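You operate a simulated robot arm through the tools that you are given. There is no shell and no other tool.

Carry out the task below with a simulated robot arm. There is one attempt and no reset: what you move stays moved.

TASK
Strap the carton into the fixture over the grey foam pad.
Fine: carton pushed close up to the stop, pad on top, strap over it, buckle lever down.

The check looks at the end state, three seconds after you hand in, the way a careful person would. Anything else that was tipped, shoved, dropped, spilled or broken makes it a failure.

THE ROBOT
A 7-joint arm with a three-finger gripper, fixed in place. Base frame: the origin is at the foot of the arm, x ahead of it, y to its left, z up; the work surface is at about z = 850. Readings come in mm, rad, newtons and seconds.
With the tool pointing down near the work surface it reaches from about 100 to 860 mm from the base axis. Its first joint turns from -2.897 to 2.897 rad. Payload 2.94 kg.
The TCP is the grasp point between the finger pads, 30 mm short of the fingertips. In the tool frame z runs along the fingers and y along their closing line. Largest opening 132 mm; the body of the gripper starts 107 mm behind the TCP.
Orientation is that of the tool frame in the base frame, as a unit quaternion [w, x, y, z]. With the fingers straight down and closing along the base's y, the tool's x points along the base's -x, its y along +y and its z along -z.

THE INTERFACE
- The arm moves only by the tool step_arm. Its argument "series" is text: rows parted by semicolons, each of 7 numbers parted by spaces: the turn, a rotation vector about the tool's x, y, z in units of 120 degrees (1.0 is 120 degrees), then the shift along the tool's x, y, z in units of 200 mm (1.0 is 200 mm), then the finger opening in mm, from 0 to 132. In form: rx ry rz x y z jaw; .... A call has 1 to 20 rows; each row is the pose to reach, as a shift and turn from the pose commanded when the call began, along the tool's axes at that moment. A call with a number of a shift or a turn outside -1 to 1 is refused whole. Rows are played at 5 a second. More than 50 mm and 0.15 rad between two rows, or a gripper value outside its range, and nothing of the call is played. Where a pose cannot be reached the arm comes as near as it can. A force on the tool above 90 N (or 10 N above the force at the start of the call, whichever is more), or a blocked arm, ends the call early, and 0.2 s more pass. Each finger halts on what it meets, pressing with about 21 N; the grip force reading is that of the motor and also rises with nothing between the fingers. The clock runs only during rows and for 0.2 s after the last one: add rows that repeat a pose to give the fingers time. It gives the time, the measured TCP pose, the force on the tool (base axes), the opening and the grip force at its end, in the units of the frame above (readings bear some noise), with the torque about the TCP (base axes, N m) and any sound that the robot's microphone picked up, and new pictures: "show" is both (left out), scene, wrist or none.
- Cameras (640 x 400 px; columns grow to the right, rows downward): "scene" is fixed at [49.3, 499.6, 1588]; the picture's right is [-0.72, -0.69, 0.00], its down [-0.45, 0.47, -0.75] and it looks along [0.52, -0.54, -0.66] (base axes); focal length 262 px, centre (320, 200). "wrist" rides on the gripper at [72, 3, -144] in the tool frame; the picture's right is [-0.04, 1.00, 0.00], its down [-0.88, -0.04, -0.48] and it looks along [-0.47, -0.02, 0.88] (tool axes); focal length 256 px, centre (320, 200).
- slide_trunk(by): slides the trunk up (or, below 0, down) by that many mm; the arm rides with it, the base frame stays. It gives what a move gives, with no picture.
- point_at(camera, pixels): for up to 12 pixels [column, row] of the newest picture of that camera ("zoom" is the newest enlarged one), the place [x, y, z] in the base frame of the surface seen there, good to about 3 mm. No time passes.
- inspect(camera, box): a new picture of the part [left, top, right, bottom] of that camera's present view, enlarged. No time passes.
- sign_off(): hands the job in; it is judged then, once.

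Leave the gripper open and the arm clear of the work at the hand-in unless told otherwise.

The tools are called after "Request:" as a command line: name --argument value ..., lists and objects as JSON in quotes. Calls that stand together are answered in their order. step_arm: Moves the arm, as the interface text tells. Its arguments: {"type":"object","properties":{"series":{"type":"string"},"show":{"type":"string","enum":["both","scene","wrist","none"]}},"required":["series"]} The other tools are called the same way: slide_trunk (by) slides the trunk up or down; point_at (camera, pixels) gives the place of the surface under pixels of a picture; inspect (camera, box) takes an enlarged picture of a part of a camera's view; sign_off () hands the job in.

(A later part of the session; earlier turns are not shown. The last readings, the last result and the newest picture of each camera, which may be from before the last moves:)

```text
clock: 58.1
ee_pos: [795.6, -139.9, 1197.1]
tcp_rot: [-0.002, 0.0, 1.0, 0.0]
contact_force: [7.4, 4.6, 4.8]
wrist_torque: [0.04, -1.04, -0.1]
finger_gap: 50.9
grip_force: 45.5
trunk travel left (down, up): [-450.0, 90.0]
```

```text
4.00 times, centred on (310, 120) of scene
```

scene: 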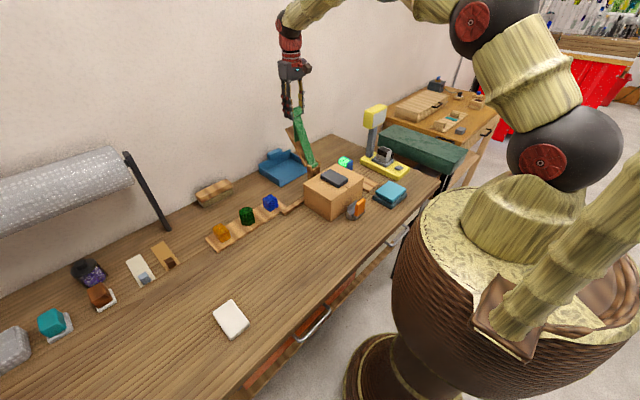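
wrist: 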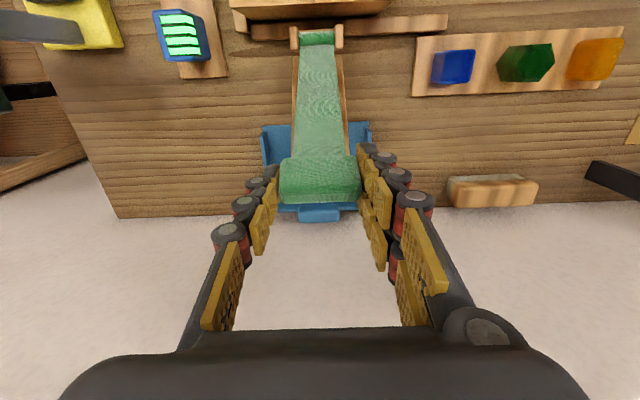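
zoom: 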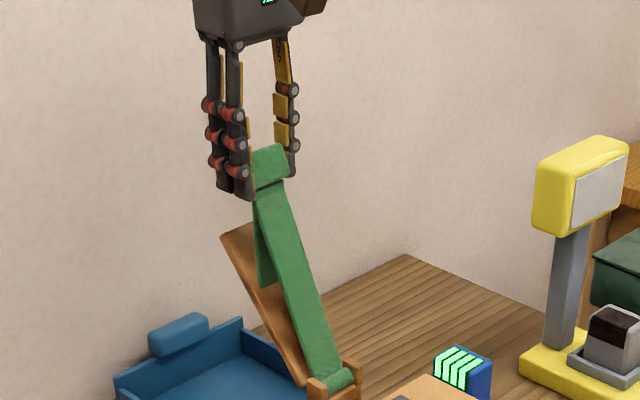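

The strap lifts cleanly off its rest with little force (7 N). I'll continue the arc to about 94°.

Request:
step_arm --series "0 0 0 0.0895 0 -0.0395 35; 0 0 0 0.182 0 -0.071 35; 0 0 0 0.2765 0 -0.095 35; 0 0 0 0.373 0 -0.11 35; 0 0 0 0.4705 0 -0.1165 35; 0 0 0 0.5685 0 -0.1145 35; 0 0 0 0.5685 0 -0.1145 35" --show "both"

Request:
inspect --camera "scene" --box '[260, 70, 360, 170]'

```text
clock: 59.8
ee_pos: [682.6, -141.1, 1216.5]
tcp_rot: [-0.004, 0.0, 1.0, 0.001]
contact_force: [6.9, 0.8, -29.5]
wrist_torque: [-0.04, -1.01, -0.44]
finger_gap: 51.0
grip_force: 45.1
trunk travel left (down, up): [-450.0, 90.0]
```

scene: 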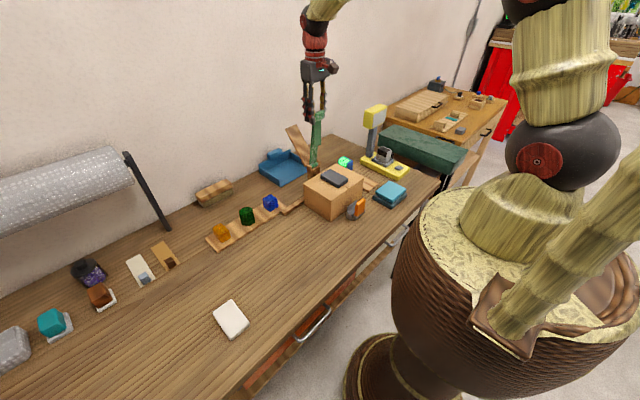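
wrist: 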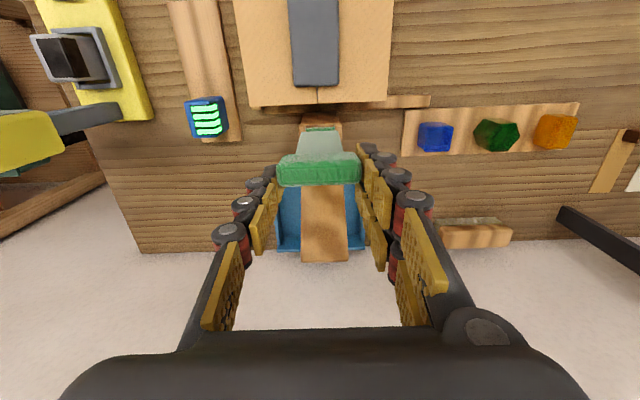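

```text
4.00 times, centred on (310, 120) of scene
```

zoom: 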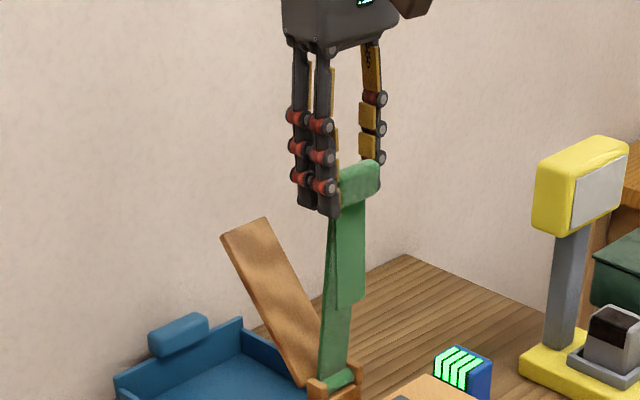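

The strap has passed vertical and the tail flap now hangs on the robot side. The tool is pulled down with 29 N, so my arc runs a few mm too high. A fit puts the hinge near (704, 987) and the radius at about 217. I'll measure the tail before going on.

Request:
inspect --camera "scene" --box '[290, 95, 350, 175]'

```text
5.00 times, centred on (320, 135) of scene
```

zoom: 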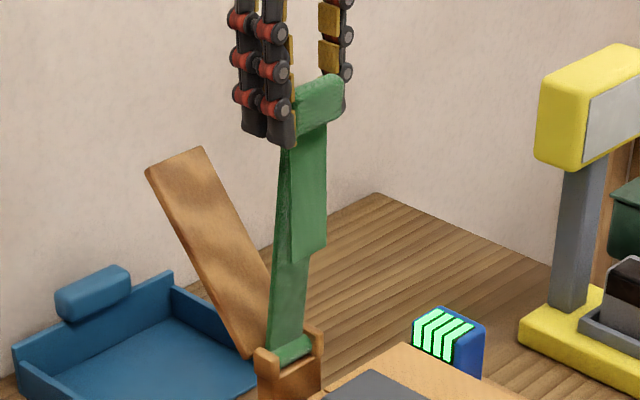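

Request:
point_at --camera "zoom" --pixels '[[320, 100], [330, 90], [310, 130], [310, 145], [308, 200], [305, 245], [295, 258], [318, 240], [285, 300], [280, 330], [295, 348], [322, 78]]'

Request:
inspect --camera "wrist" --box '[250, 80, 390, 270]'

```text
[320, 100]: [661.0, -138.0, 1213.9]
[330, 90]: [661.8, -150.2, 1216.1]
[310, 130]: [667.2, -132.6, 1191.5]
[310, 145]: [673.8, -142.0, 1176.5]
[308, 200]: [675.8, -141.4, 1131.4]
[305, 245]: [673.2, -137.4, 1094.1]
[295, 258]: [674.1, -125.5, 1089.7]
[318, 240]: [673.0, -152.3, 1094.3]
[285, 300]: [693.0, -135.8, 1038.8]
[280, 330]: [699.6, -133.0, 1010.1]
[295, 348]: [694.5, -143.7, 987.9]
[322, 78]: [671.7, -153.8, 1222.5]
```

```text
2.11 times, centred on (320, 175) of wrist
```

zoom: 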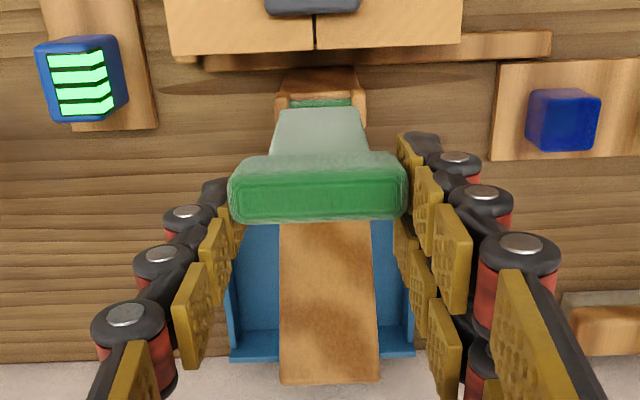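

The block pivots near the fingertips, with an effective radius of about 205 mm about the hinge at (704, 987). The tail is about 100 mm long and should hang at x≈501, between the carton face (515) and the buckle plate (491). I'll continue along the corrected arc to 120°.

Request:
step_arm --series "0 0 0 0.034 0 0.0405 35; 0 0 0 0.078 0 0.05 35; 0 0 0 0.1215 0 0.06 35; 0 0 0 0.164 0 0.073 35; 0 0 0 0.2065 0 0.087 35; 0 0 0 0.248 0 0.103 35; 0 0 0 0.289 0 0.121 35; 0 0 0 0.329 0 0.141 35; 0 0 0 0.3685 0 0.1625 35; 0 0 0 0.3685 0 0.1625 35" --show "both"

Request:
inspect --camera "scene" --box '[270, 80, 390, 220]'

```text
clock: 62.0
ee_pos: [607.7, -140.0, 1188.1]
tcp_rot: [-0.001, 0.0, 1.0, -0.001]
contact_force: [0.7, 8.0, 6.2]
wrist_torque: [0.11, -0.82, -0.41]
finger_gap: 50.4
grip_force: 44.9
trunk travel left (down, up): [-450.0, 90.0]
```

scene: 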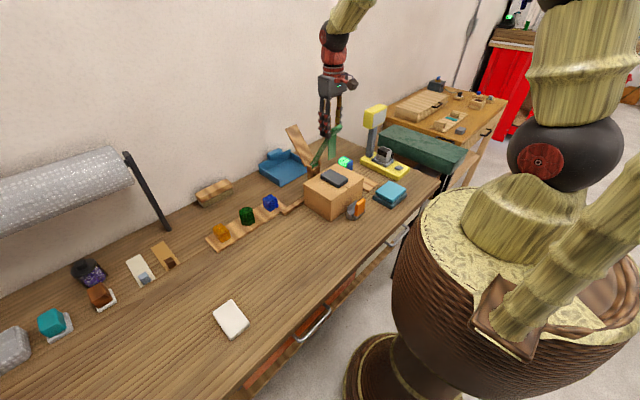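
wrist: 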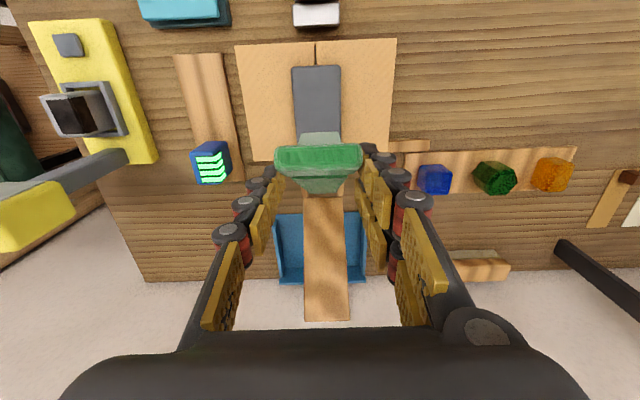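

```text
2.86 times, centred on (330, 150) of scene
```

zoom: 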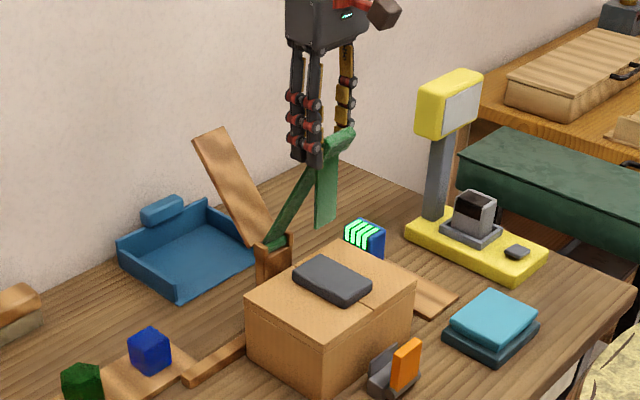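

Only small forces, and the tail hangs free. I'll continue to about 147°, keeping the tail above the pad.

Request:
step_arm --series "0 0 0 0.037 0 0.023 35; 0 0 0 0.0755 0 0.048 35; 0 0 0 0.112 0 0.075 35; 0 0 0 0.1465 0 0.1025 35; 0 0 0 0.18 0 0.132 35; 0 0 0 0.2125 0 0.1625 35; 0 0 0 0.244 0 0.195 35; 0 0 0 0.2725 0 0.2285 35; 0 0 0 0.301 0 0.264 35; 0 0 0 0.327 0 0.2995 35; 0 0 0 0.346 0 0.33 35; 0 0 0 0.346 0 0.33 35" --show "both"

Request:
inspect --camera "scene" --box '[300, 120, 390, 220]'

```text
clock: 64.5
ee_pos: [539.6, -139.2, 1120.9]
tcp_rot: [-0.002, 0.0, 1.0, 0.0]
contact_force: [2.7, 1.4, 3.7]
wrist_torque: [0.18, -0.93, -0.44]
finger_gap: 50.4
grip_force: 44.5
trunk travel left (down, up): [-450.0, 90.0]
```

scene: 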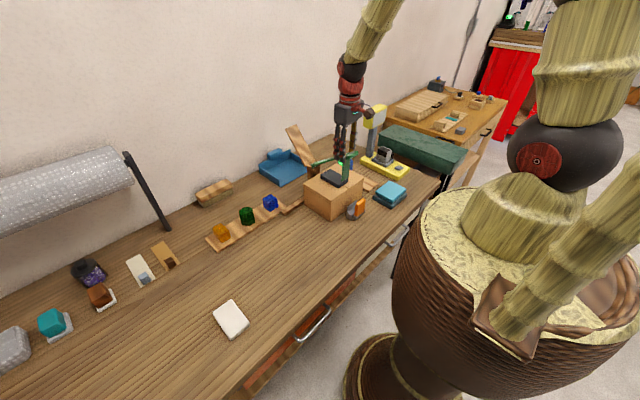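
wrist: 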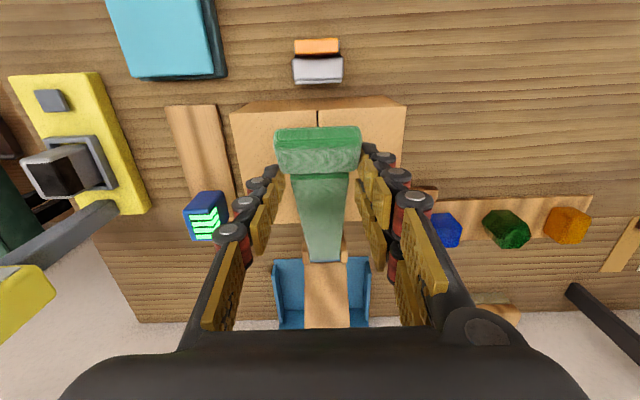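

```text
4.00 times, centred on (345, 170) of scene
```

zoom: 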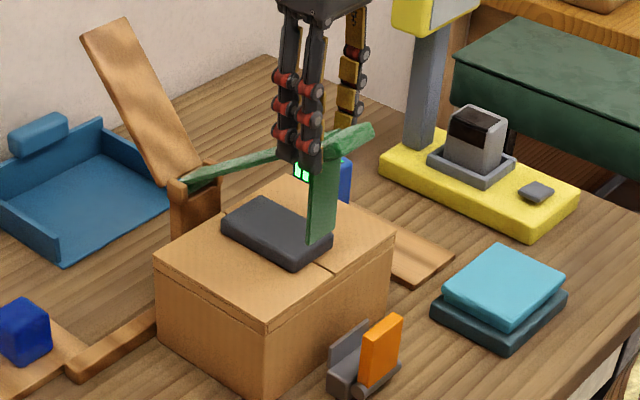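

I'll measure where the tail end hangs relative to the pad edge and the carton edge.

Request:
point_at --camera "zoom" --pixels '[[320, 232], [312, 238], [331, 228], [322, 200], [322, 170], [330, 145], [350, 138], [368, 130], [320, 150], [220, 170], [190, 180], [300, 262]]'

Request:
point_at --camera "wrist" --pixels '[[318, 130], [318, 145], [318, 160], [320, 175], [320, 200], [322, 240], [322, 258], [317, 108], [340, 108], [280, 140], [357, 135], [318, 125]]'

```text
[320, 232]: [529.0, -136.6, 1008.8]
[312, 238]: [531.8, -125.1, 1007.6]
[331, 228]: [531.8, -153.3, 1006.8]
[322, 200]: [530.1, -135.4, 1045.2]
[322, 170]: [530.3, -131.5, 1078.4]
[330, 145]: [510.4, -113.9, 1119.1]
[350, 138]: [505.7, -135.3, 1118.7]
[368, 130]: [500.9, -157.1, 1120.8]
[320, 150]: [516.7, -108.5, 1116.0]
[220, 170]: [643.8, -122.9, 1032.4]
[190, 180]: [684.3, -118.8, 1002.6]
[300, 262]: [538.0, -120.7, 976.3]
```

```text
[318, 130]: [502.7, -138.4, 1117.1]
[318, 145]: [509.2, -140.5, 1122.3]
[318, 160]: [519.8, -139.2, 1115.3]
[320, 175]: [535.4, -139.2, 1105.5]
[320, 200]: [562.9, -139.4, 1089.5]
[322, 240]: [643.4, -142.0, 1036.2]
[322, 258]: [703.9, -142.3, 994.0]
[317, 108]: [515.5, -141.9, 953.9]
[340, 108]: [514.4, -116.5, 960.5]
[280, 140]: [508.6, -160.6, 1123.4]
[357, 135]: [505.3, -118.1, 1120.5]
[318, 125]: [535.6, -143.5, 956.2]
```

The tail hangs at x≈530 with its end at z≈1006. By geometry it should pass just outside the carton's edge (x=515). I'll continue to about 156° and check.

Request:
step_arm --series "0 0 0 0.015 0 0.022 35; 0 0 0 0.029 0 0.045 35; 0 0 0 0.044 0 0.07 35; 0 0 0 0.058 0 0.098 35; 0 0 0 0.0705 0 0.1245 35; 0 0 0 0.078 0 0.142 35; 0 0 0 0.078 0 0.142 35; 0 0 0 0.078 0 0.142 35" --show "both"

Request:
inspect --camera "scene" --box '[310, 140, 380, 220]'

```text
clock: 66.3
ee_pos: [521.9, -140.6, 1091.8]
tcp_rot: [-0.002, -0.001, 1.0, 0.0]
contact_force: [-0.2, 6.7, 2.2]
wrist_torque: [0.35, -0.54, -0.39]
finger_gap: 50.3
grip_force: 45.5
trunk travel left (down, up): [-450.0, 90.0]
```

scene: 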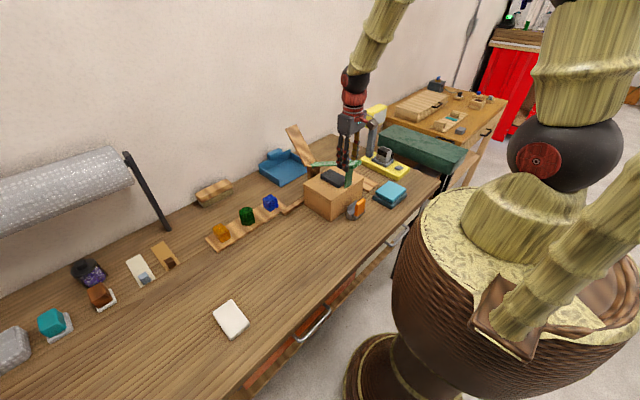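
wrist: 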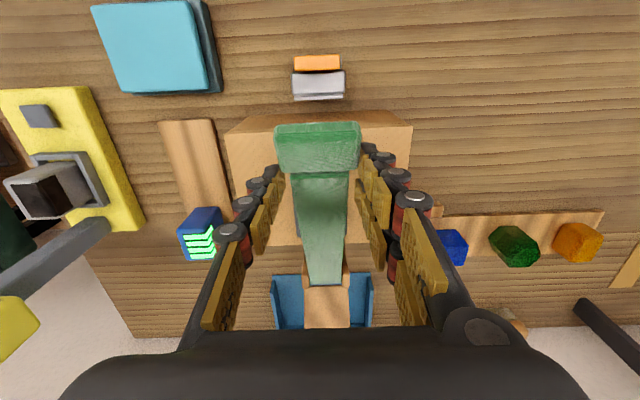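

```text
5.00 times, centred on (345, 180) of scene
```

zoom: 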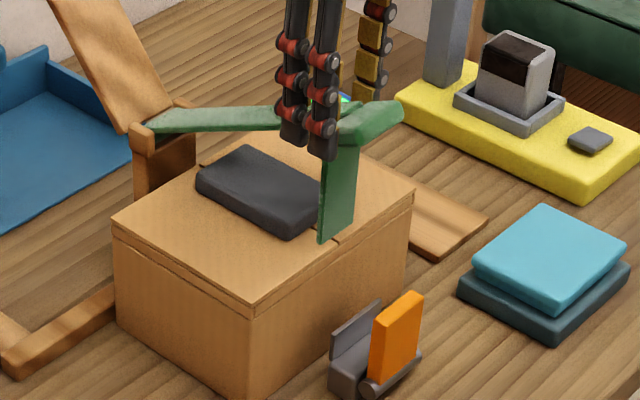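

Request:
point_at --camera "zoom" --pixels '[[328, 232], [322, 236], [350, 218], [340, 190], [338, 170], [355, 130], [390, 120], [345, 225], [335, 245], [300, 235], [325, 215], [348, 150]]'

Request:
inspect --camera "scene" --box '[330, 170, 370, 200]'

```text
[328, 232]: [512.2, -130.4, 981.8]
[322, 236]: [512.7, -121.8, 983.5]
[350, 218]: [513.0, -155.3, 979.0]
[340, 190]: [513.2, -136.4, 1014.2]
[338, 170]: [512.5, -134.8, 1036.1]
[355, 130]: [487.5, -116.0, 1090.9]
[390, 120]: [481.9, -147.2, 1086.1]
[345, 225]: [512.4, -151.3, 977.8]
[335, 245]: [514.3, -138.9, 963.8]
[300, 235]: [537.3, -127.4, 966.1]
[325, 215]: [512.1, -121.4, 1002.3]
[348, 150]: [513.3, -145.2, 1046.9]
```

```text
13.33 times, centred on (350, 185) of scene
```

zoom: 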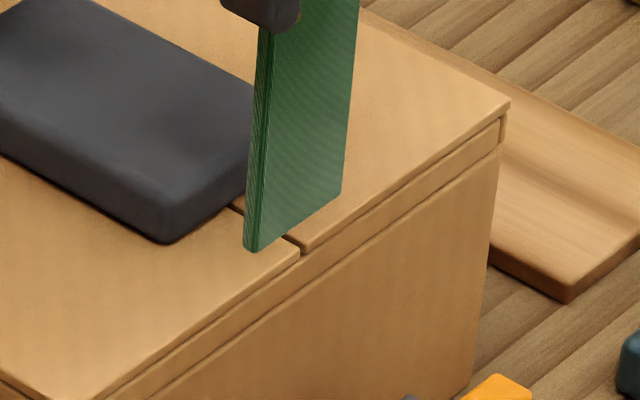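

The tail end is at x≈512, z≈977 and moving outward, so it should clear the carton edge by a few mm. I'll continue to 165° in small rows.

Request:
step_arm --series "0 0 0 0.014 0 0.032 35; 0 0 0 0.0265 0 0.065 35; 0 0 0 0.041 0 0.107 35; 0 0 0 0.0535 0 0.15 35; 0 0 0 0.0535 0 0.15 35" --show "both"

Request:
inspect --camera "scene" --box '[310, 150, 380, 220]'

```text
clock: 67.5
ee_pos: [512.8, -140.0, 1064.0]
tcp_rot: [-0.001, -0.001, 1.0, 0.0]
contact_force: [-1.8, 11.2, 4.1]
wrist_torque: [0.55, -0.6, -0.53]
finger_gap: 50.3
grip_force: 44.8
trunk travel left (down, up): [-450.0, 90.0]
```

scene: 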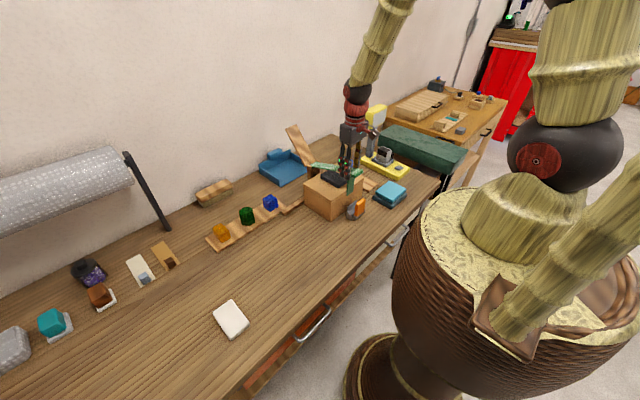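
wrist: 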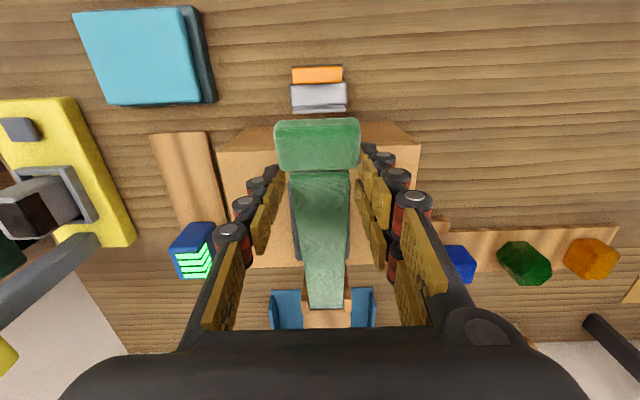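

```text
5.71 times, centred on (345, 185) of scene
```

zoom: 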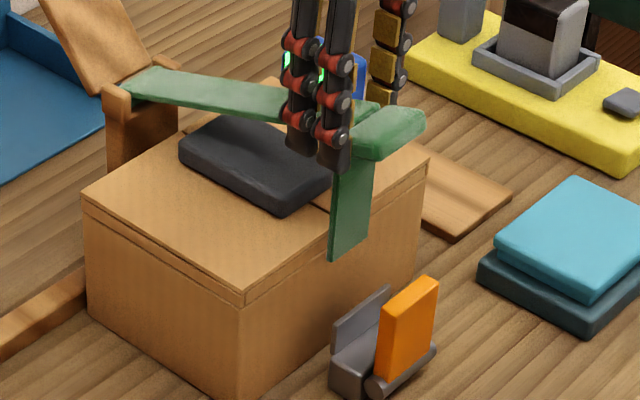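

The tail is past the carton edge and hangs in front of it. I'll measure it against the buckle plate.

Request:
point_at --camera "zoom" --pixels '[[340, 245], [333, 250], [362, 232], [350, 210], [350, 180], [365, 145], [410, 125], [360, 310], [345, 330], [385, 292], [400, 300], [350, 320]]'

Request:
inspect --camera "wrist" --box '[270, 50, 370, 180]'

```text
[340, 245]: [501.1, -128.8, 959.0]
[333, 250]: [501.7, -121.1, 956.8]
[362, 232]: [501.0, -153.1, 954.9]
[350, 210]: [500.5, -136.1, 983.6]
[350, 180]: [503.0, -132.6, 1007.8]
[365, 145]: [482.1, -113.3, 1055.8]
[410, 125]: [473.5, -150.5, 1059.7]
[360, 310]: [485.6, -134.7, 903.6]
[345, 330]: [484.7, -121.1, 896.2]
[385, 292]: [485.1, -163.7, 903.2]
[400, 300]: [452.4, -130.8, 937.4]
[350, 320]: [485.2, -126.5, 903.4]
```

```text
3.08 times, centred on (320, 115) of wrist
```

zoom: 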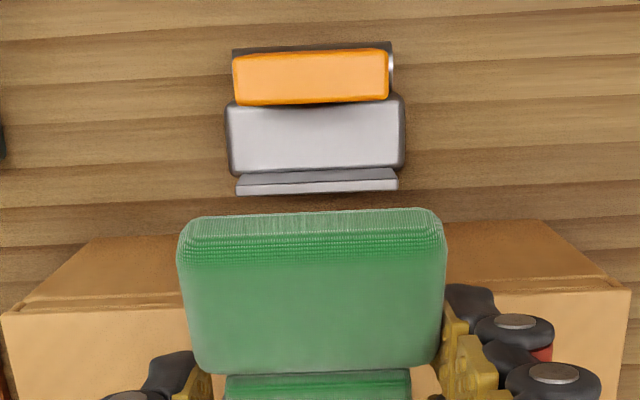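

There's about 3–4 mm of margin between the tail's path (x≈494–499 at the end) and the plate (up to x≈491). I'll continue down to about 175°.

Request:
step_arm --series "0 0 0 0.0105 0 0.044 35; 0 0 0 0.0195 0 0.0875 35; 0 0 0 0.026 0 0.132 35; 0 0 0 0.031 0 0.176 35; 0 0 0 0.031 0 0.176 35" --show "both"

Request:
inspect --camera "scene" --box '[310, 150, 380, 220]'

```text
clock: 68.8
ee_pos: [505.6, -139.1, 1026.9]
tcp_rot: [-0.002, 0.0, 1.0, 0.0]
contact_force: [1.3, 21.6, 0.1]
wrist_torque: [0.55, -0.05, -0.38]
finger_gap: 49.8
grip_force: 11.0
trunk travel left (down, up): [-450.0, 90.0]
```

scene: 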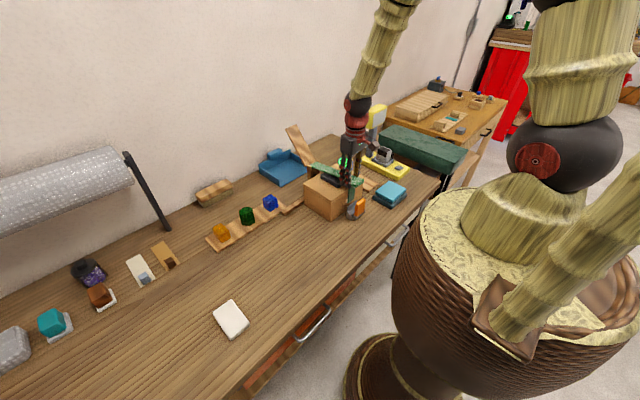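
wrist: 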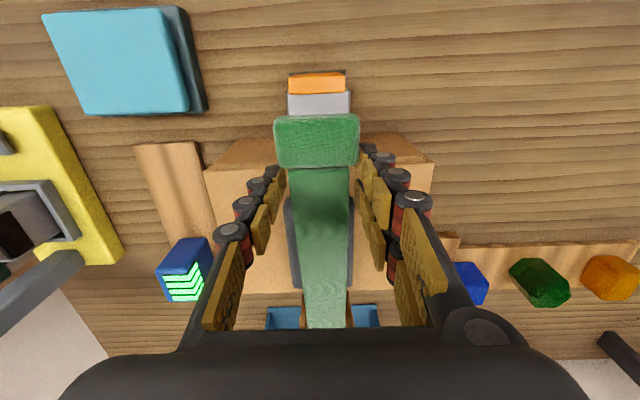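

```text
5.71 times, centred on (345, 185) of scene
```

zoom: 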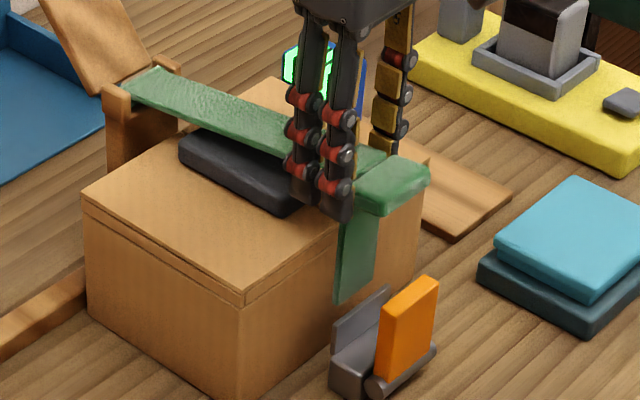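

The side force has grown to 21 N in y, so I'm slightly off centre. I'll ease the hand 1.5 mm in +y and continue down a little.

Request:
step_arm --series "0 0 0 0 0.008 0 35; 0 0 0 0.002 0.008 0.03 35; 0 0 0 0.003 0.008 0.053 35; 0 0 0 0.003 0.008 0.053 35" --show "both"

Request:
inspect --camera "scene" --box '[310, 150, 380, 220]'

```text
clock: 69.8
ee_pos: [505.6, -137.1, 1018.9]
tcp_rot: [-0.002, 0.0, 1.0, 0.0]
contact_force: [-1.1, 17.2, 0.8]
wrist_torque: [0.4, -0.05, -0.28]
finger_gap: 46.6
grip_force: 7.9
trunk travel left (down, up): [-450.0, 90.0]
```

scene: 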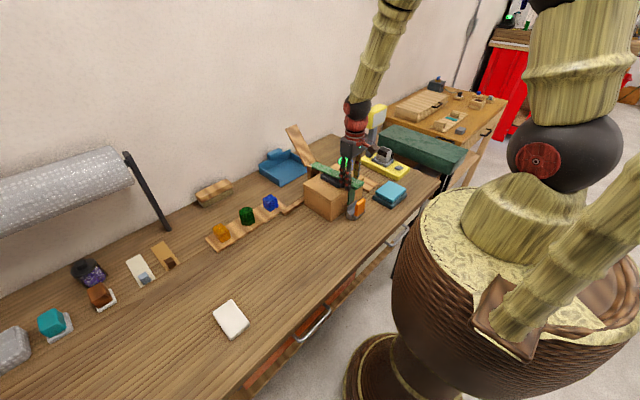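
wrist: 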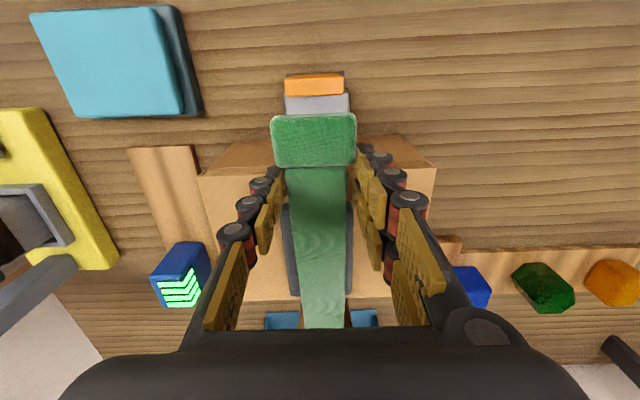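

```text
5.71 times, centred on (345, 185) of scene
```

zoom: 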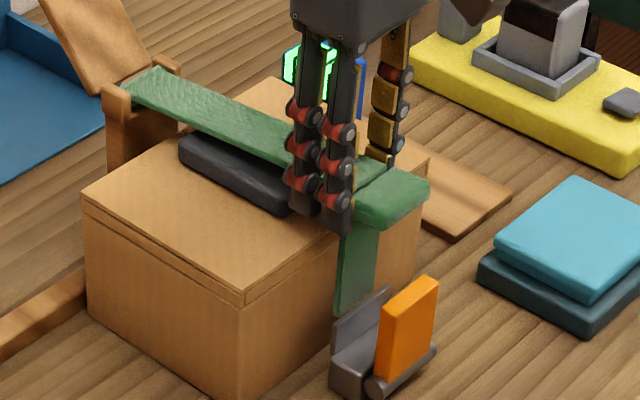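

The fingers are now slipping off the block toward the narrower link (gap 46.6 mm). I'll measure how far the strap is above the pad and where the tail end is relative to the plate.

Request:
point_at --camera "wrist" --pixels '[[315, 130], [315, 150], [317, 175], [318, 200], [320, 240], [322, 280], [323, 310], [315, 118], [289, 230], [350, 230], [315, 100], [315, 160]]'

Request:
point_at --camera "zoom" --pixels '[[345, 300], [340, 308], [368, 290], [358, 260], [360, 240], [375, 215], [415, 190], [150, 85], [200, 110], [260, 140], [360, 310], [350, 318]]'

Request:
inspect --camera "scene" --box '[335, 180, 375, 215]'

```text
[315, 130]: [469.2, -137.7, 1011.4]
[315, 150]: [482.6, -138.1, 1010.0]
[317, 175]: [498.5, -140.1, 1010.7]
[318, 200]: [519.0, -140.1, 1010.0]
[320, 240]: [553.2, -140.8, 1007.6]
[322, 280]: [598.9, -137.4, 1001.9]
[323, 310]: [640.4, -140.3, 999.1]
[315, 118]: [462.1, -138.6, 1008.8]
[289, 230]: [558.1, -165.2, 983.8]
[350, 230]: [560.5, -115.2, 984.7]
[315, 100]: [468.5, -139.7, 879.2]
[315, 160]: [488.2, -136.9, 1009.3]
```

```text
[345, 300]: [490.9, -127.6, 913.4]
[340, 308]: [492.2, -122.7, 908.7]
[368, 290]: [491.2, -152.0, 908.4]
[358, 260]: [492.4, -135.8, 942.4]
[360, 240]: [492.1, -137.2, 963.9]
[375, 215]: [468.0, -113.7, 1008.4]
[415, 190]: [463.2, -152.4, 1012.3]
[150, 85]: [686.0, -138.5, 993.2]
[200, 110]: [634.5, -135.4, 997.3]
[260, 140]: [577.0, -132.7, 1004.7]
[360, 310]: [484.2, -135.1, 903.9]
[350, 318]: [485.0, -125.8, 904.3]
```

```text
11.43 times, centred on (355, 198) of scene
```

zoom: 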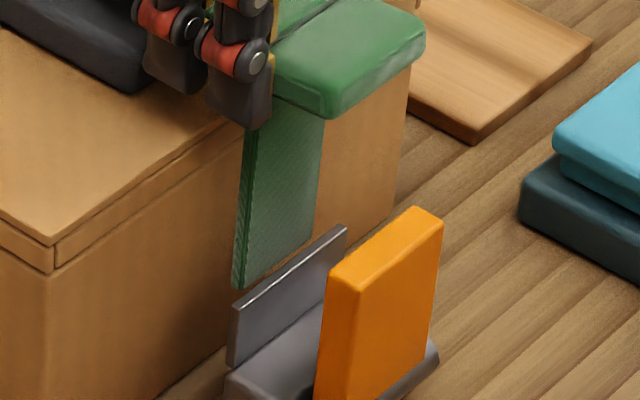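

The strap is about 5° above flat. The tail's end is just above the plate top, with its face at x≈491 against the plate at 485–490. I'll lower in small rows with the present hold and watch the tail go behind the plate.

Request:
step_arm --series "0 0 0 0 0 0.015 35; 0 0 0 0 0 0.03 35; 0 0 0 0 0 0.03 35" --show "both"

Request:
inspect --camera "scene" --box '[335, 180, 375, 215]'

```text
clock: 70.5
ee_pos: [505.0, -138.2, 1011.9]
tcp_rot: [-0.002, -0.001, 1.0, 0.0]
contact_force: [-2.6, 16.7, 0.4]
wrist_torque: [0.41, -0.04, -0.23]
finger_gap: 46.4
grip_force: 8.2
trunk travel left (down, up): [-450.0, 90.0]
```

scene: 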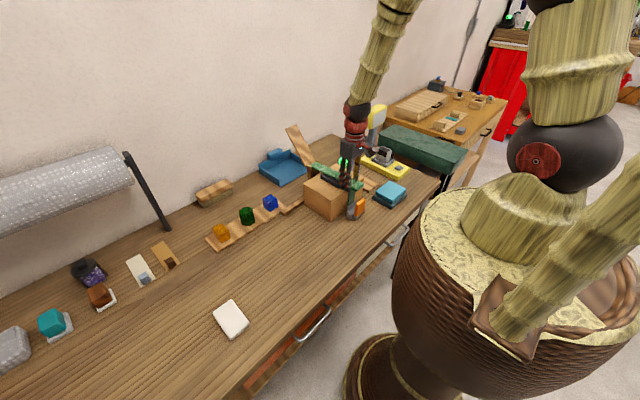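
wrist: 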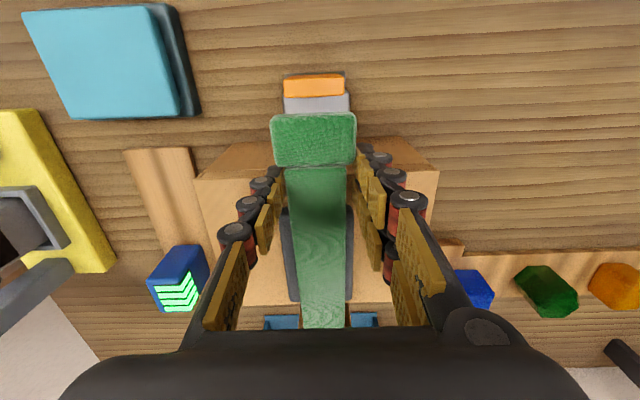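

```text
11.43 times, centred on (355, 198) of scene
```

zoom: 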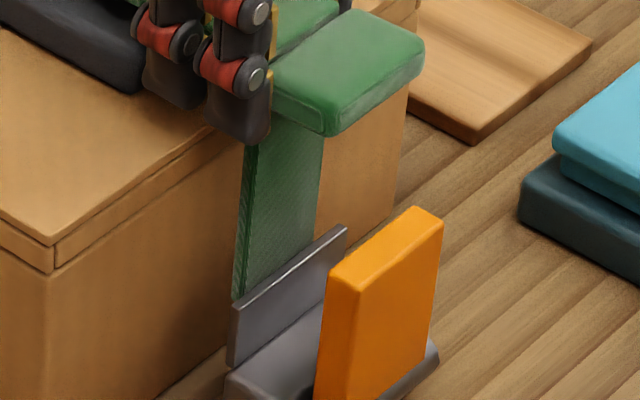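

The tail end is slipping in behind the plate. I'll continue 8 mm down.

Request:
step_arm --series "0 0 0 0 0 0.015 35; 0 0 0 0 0 0.03 35; 0 0 0 0 0 0.04 35; 0 0 0 0 0 0.04 35" --show "both"

Request:
inspect --camera "scene" --box '[335, 180, 375, 215]'

```text
clock: 71.5
ee_pos: [505.7, -137.1, 1004.4]
tcp_rot: [-0.002, -0.001, 1.0, 0.0]
contact_force: [-3.5, 17.5, -0.6]
wrist_torque: [0.4, 0.04, -0.31]
finger_gap: 46.9
grip_force: 8.8
trunk travel left (down, up): [-450.0, 90.0]
```

scene: 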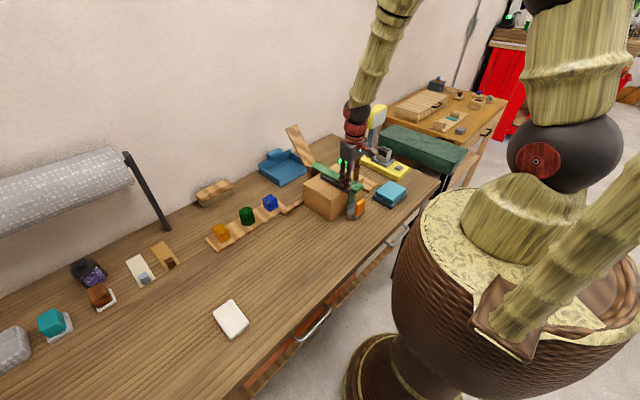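
wrist: 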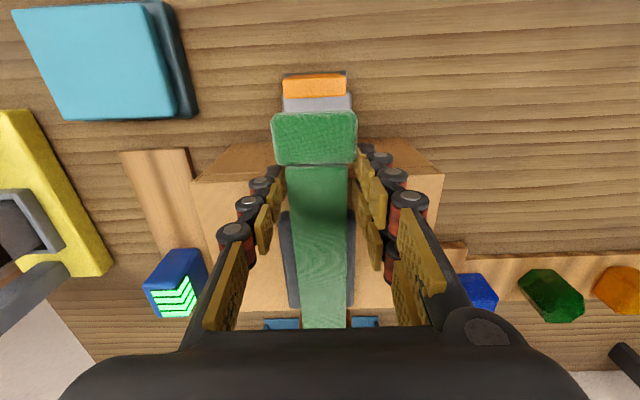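

```text
11.43 times, centred on (355, 198) of scene
```

zoom: 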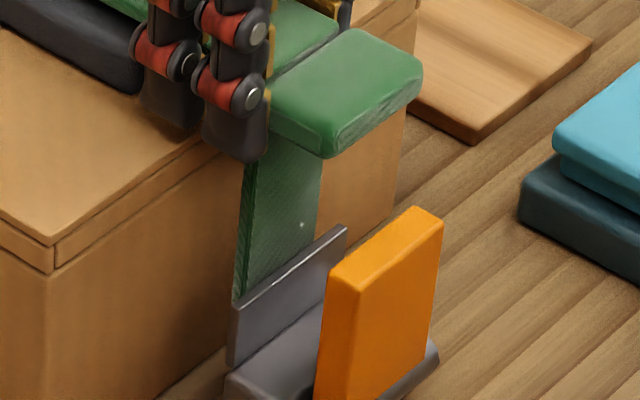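

Request:
point_at --camera "wrist" --pixels '[[315, 130], [315, 150], [317, 175], [318, 200], [320, 240], [322, 280], [323, 310], [287, 240], [350, 240], [315, 104]]'

Request:
point_at --camera "scene" --pixels '[[352, 197], [350, 200], [354, 192], [356, 189], [349, 204], [353, 202], [350, 206], [360, 186], [358, 192]]'

```text
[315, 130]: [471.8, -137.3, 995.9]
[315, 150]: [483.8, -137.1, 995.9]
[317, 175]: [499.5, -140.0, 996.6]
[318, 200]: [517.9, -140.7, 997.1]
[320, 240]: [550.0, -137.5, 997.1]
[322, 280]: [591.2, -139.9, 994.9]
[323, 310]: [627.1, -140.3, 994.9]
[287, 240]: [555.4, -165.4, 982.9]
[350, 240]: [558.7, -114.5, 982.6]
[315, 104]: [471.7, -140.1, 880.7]
```

```text
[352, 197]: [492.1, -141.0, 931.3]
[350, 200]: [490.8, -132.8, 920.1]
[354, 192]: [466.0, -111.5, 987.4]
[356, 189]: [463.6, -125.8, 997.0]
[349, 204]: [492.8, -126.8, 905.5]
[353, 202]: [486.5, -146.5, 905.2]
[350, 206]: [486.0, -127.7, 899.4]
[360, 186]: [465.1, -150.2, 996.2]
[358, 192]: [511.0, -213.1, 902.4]
```

The strap is now level, with its top at z≈996 and a few mm above the pad. I'll lower 4 mm more, then open the fingers and rise straight up.

Request:
step_arm --series "0 0 0 0 0 0.01 35; 0 0 0 0 0 0.02 35; 0 0 0 0 0 0.02 50; 0 0 0 0 0 0.02 60; 0 0 0 0 0 0.02 75; 0 0 0 0 0 0.02 90; 0 0 0 0 0 0.02 90" --show "both"

Request:
inspect --camera "scene" --box '[310, 150, 380, 220]'

```text
clock: 73.2
ee_pos: [506.1, -140.8, 1000.2]
tcp_rot: [-0.001, -0.001, 1.0, 0.0]
contact_force: [-0.2, 0.1, -0.4]
wrist_torque: [-0.01, 0.0, 0.02]
finger_gap: 90.3
grip_force: 0.0
trunk travel left (down, up): [-450.0, 90.0]
```

scene: 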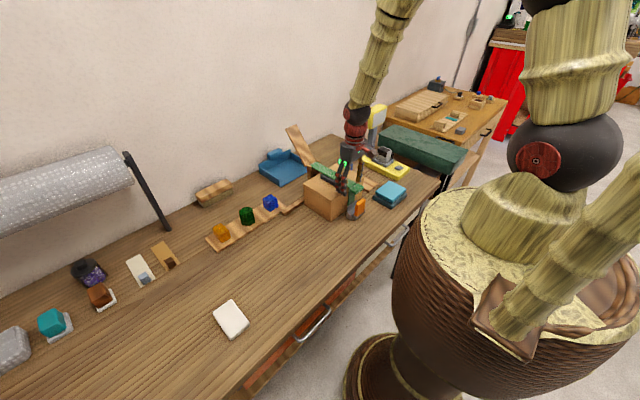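
wrist: 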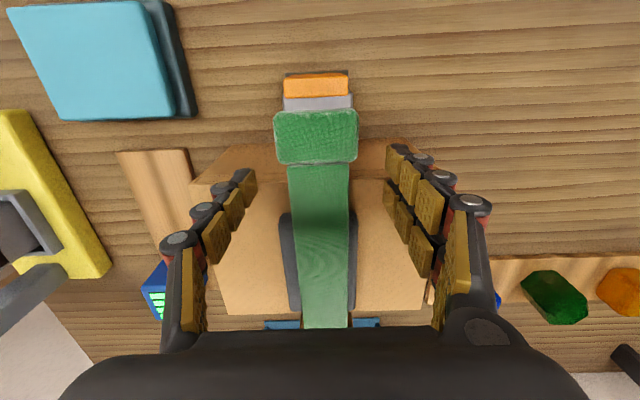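

```text
5.71 times, centred on (345, 185) of scene
```

zoom: 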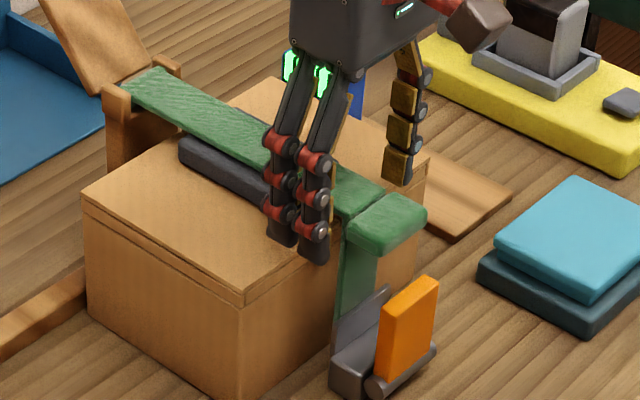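

The strap is released and lies over the pad, with the tail behind the plate. I'll raise the hand straight up and move back for a clear look at the buckle.

Request:
step_arm --series "0 0 0 0 0 -0.1 90; 0 0 0 0 0 -0.3 90; 0 0 0 0 0 -0.5 90; 0 0 0 0.15 0 -0.65 90; 0 0 0 0.35 0 -0.75 60; 0 0 0 0.55 0 -0.75 30; 0 0 0 0.7 0 -0.75 0; 0 0 0 0.7 0 -0.75 0" --show "both"

Request:
inspect --camera "scene" --box '[310, 150, 380, 220]'

Request:
inspect --camera "scene" --box '[335, 180, 375, 215]'

```text
clock: 75.0
ee_pos: [367.6, -139.4, 1149.3]
tcp_rot: [-0.002, -0.001, 1.0, 0.0]
contact_force: [0.8, -1.0, 0.1]
wrist_torque: [0.0, 0.01, -0.01]
finger_gap: 24.7
grip_force: 1.7
trunk travel left (down, up): [-450.0, 90.0]
```

scene: 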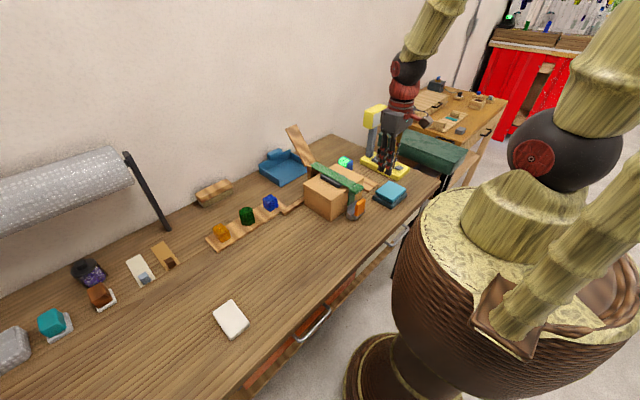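
wrist: 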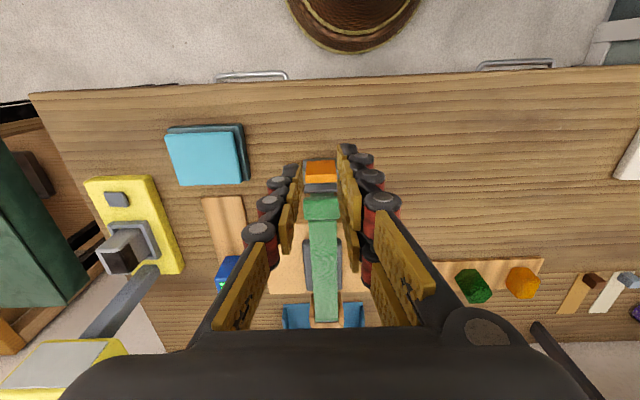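

```text
5.71 times, centred on (345, 185) of scene
```

zoom: 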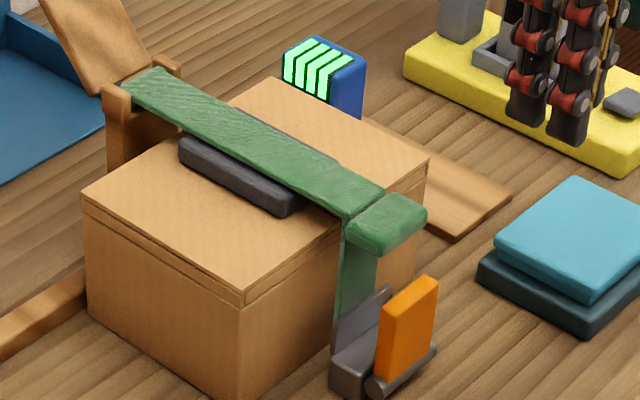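

```text
11.43 times, centred on (355, 198) of scene
```

zoom: 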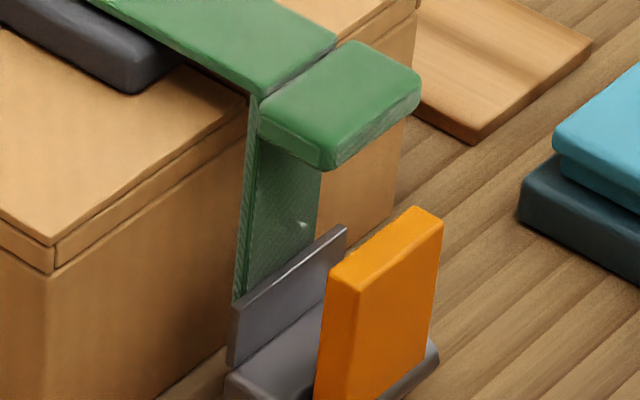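

The strap lies across the pad and the tail hangs behind the plate. Before touching the lever I want a side view of the buckle to see which way it folds. I'll turn the hand 90°, open the fingers, and move toward +y at a safe height.

Request:
step_arm --series "0 0 0.0682 -0.036 0.089 0.018 60; 0 0 0.1364 -0.073 0.177 0.036 90; 0 0 0.2045 -0.109 0.266 0.055 110; 0 0 0.2727 -0.145 0.355 0.073 132; 0 0 0.3409 -0.182 0.443 0.091 132; 0 0 0.4091 -0.218 0.532 0.109 132; 0 0 0.4773 -0.255 0.62 0.127 132; 0 0 0.5455 -0.291 0.709 0.145 132; 0 0 0.6136 -0.327 0.798 0.164 132; 0 0 0.6818 -0.364 0.886 0.182 132; 0 0 0.75 -0.4 0.975 0.2 132; 0 0 0.75 -0.4 0.975 0.2 132" --show "none"

```text
clock: 77.5
ee_pos: [446.8, 56.7, 1110.2]
tcp_rot: [-0.002, 0.707, 0.707, -0.002]
contact_force: [0.0, -0.2, -0.7]
wrist_torque: [0.02, -0.01, 0.02]
finger_gap: 131.9
grip_force: 0.1
trunk travel left (down, up): [-450.0, 90.0]
```

Now I'll tilt 45° toward −y and lower, so the wrist camera looks along the buckle from the side.

Request:
step_arm --series "0 -0.0625 0 -0.006 0.015 0.12 132; 0 -0.125 0 -0.012 0.03 0.24 132; 0 -0.1875 0 -0.018 0.045 0.36 132; 0 -0.25 0 -0.024 0.06 0.48 132; 0 -0.3125 0 -0.03 0.075 0.6 132; 0 -0.375 0 -0.035 0.09 0.7 132; 0 -0.375 0 -0.035 0.09 0.7 132" --show "both"

```text
clock: 79.2
ee_pos: [465.4, 49.8, 967.8]
tcp_rot: [0.27, 0.653, 0.654, -0.271]
contact_force: [-0.2, -0.1, 0.0]
wrist_torque: [0.02, 0.0, 0.03]
finger_gap: 131.9
grip_force: 0.1
trunk travel left (down, up): [-450.0, 90.0]
```

scene: 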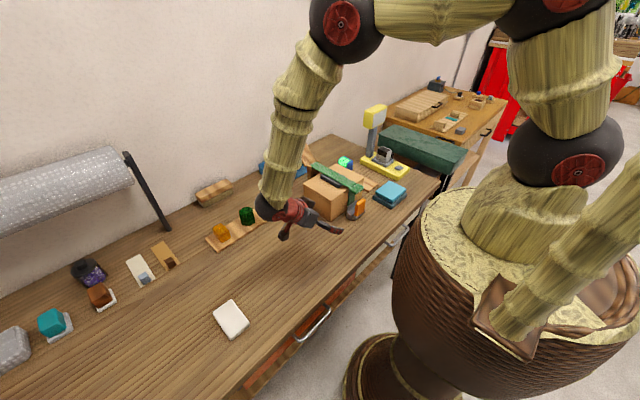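
wrist: 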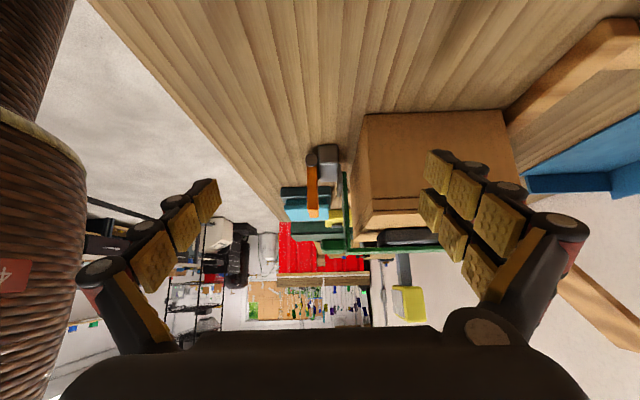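

The view is upside down (bench at the top), and the buckle is seen from the side at (320,175). I'll zoom in.

Request:
inspect --camera "wrist" --box '[280, 120, 400, 270]'

Request:
inspect --camera "wrist" --box '[295, 140, 360, 220]'

```text
2.67 times, centred on (340, 195) of wrist
```

zoom: 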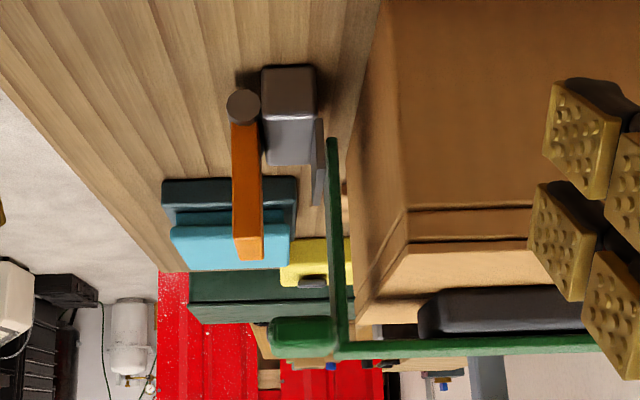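

```text
5.00 times, centred on (328, 180) of wrist
```

zoom: 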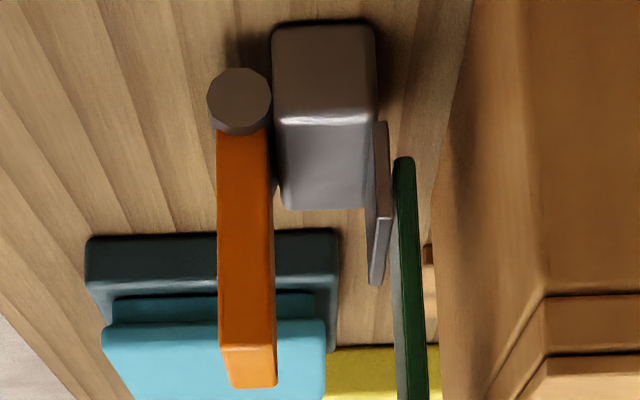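

The side view (image down = up) shows the lever's barrel beside the base on its −x side. The base's top corner blocks folding toward +x, so the lever folds down toward −x, toward the robot. The tail hangs directly behind the plate and the strap touches the pad. I'll measure the lever, block and barrel here.

Request:
point_at --camera "zoom" --pixels '[[239, 100], [245, 200], [225, 200], [268, 200], [250, 365], [230, 340], [270, 340], [325, 70], [325, 160], [380, 200], [405, 200], [370, 270]]'

Request:
point_at --camera "wrist" --pixels '[[311, 240], [325, 246], [318, 246], [340, 246], [345, 222], [347, 180], [360, 248], [390, 248], [400, 237], [420, 248], [313, 252], [330, 252]]'

```text
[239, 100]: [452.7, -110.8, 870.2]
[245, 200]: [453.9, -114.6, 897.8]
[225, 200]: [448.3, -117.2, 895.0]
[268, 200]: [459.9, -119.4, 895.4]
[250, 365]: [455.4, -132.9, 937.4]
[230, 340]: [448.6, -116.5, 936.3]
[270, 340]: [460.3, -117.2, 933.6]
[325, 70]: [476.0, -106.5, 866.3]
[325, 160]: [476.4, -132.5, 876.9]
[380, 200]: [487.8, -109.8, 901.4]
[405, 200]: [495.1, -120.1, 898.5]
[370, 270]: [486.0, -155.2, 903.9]
```

```text
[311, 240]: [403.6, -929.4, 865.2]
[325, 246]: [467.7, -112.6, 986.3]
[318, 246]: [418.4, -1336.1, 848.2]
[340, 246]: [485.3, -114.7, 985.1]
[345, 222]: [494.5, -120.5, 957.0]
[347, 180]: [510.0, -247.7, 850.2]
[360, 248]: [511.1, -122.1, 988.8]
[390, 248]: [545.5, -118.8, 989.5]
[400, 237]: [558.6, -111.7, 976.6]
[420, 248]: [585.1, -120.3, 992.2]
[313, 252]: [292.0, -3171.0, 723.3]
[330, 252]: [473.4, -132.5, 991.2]
```

The lever is at x≈447–461, y −163 to −117, top z 937, with its barrel at (453, 870). The strap's block begins at x≈463. I'll lift and untilt the hand, then turn back to pinch the lever by its y sides from above, keeping x≤444 to stay clear of the block.

Request:
step_arm --series "0 0.0625 0 -0.083 0 -0.083 132; 0 0.125 0 -0.165 0 -0.165 132; 0 0.1875 0 -0.248 0 -0.248 132; 0 0.25 0 -0.33 0 -0.33 132; 0 0.3125 0 -0.413 0 -0.413 132; 0 0.375 0 -0.495 0 -0.495 132; 0 0.375 0 -0.495 0 -0.495 132" --show "none"

```text
clock: 80.8
ee_pos: [464.2, 50.3, 1109.2]
tcp_rot: [-0.001, 0.707, 0.707, -0.001]
contact_force: [0.4, 0.8, 1.1]
wrist_torque: [-0.03, 0.02, -0.02]
finger_gap: 131.9
grip_force: 0.0
trunk travel left (down, up): [-450.0, 90.0]
```

Upright again. Now I'll turn back 90° and move to about (430, −140, 1109), with the fingers at 80 mm.

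Request:
step_arm --series "0 0 -0.0682 -0.086 -0.015 0 120; 0 0 -0.1364 -0.173 -0.031 0 110; 0 0 -0.2045 -0.259 -0.046 0 100; 0 0 -0.2727 -0.345 -0.062 0 90; 0 0 -0.3409 -0.432 -0.077 0 80; 0 0 -0.4091 -0.518 -0.093 0 80; 0 0 -0.4773 -0.605 -0.108 0 80; 0 0 -0.5455 -0.691 -0.124 0 80; 0 0 -0.6136 -0.777 -0.139 0 80; 0 0 -0.6818 -0.864 -0.155 0 80; 0 0 -0.75 -0.95 -0.17 0 80; 0 0 -0.75 -0.95 -0.17 0 80" --show "both"

```text
clock: 83.3
ee_pos: [430.4, -141.4, 1109.1]
tcp_rot: [-0.002, -0.001, 1.0, 0.0]
contact_force: [0.2, 0.3, -0.2]
wrist_torque: [-0.01, 0.01, -0.02]
finger_gap: 80.0
grip_force: 0.0
trunk travel left (down, up): [-450.0, 90.0]
```

scene: 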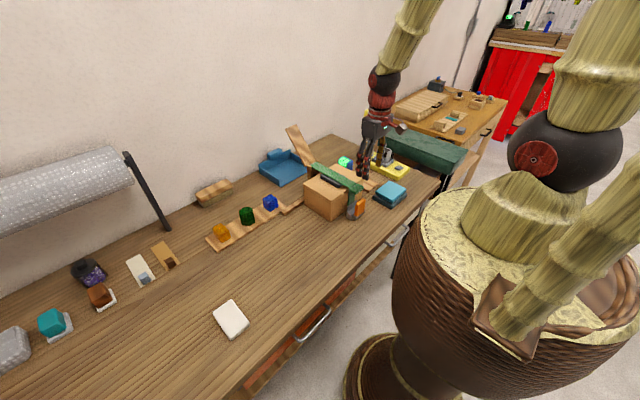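
wrist: 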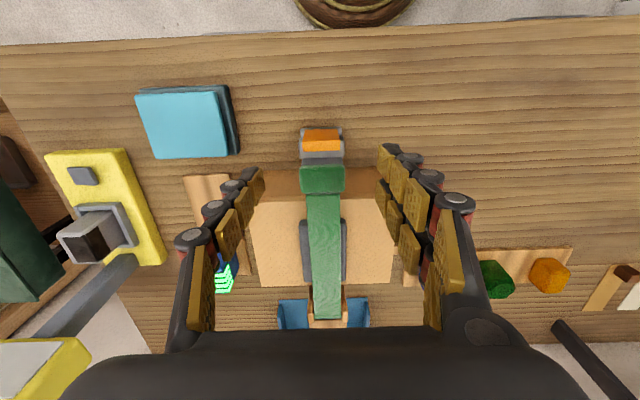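

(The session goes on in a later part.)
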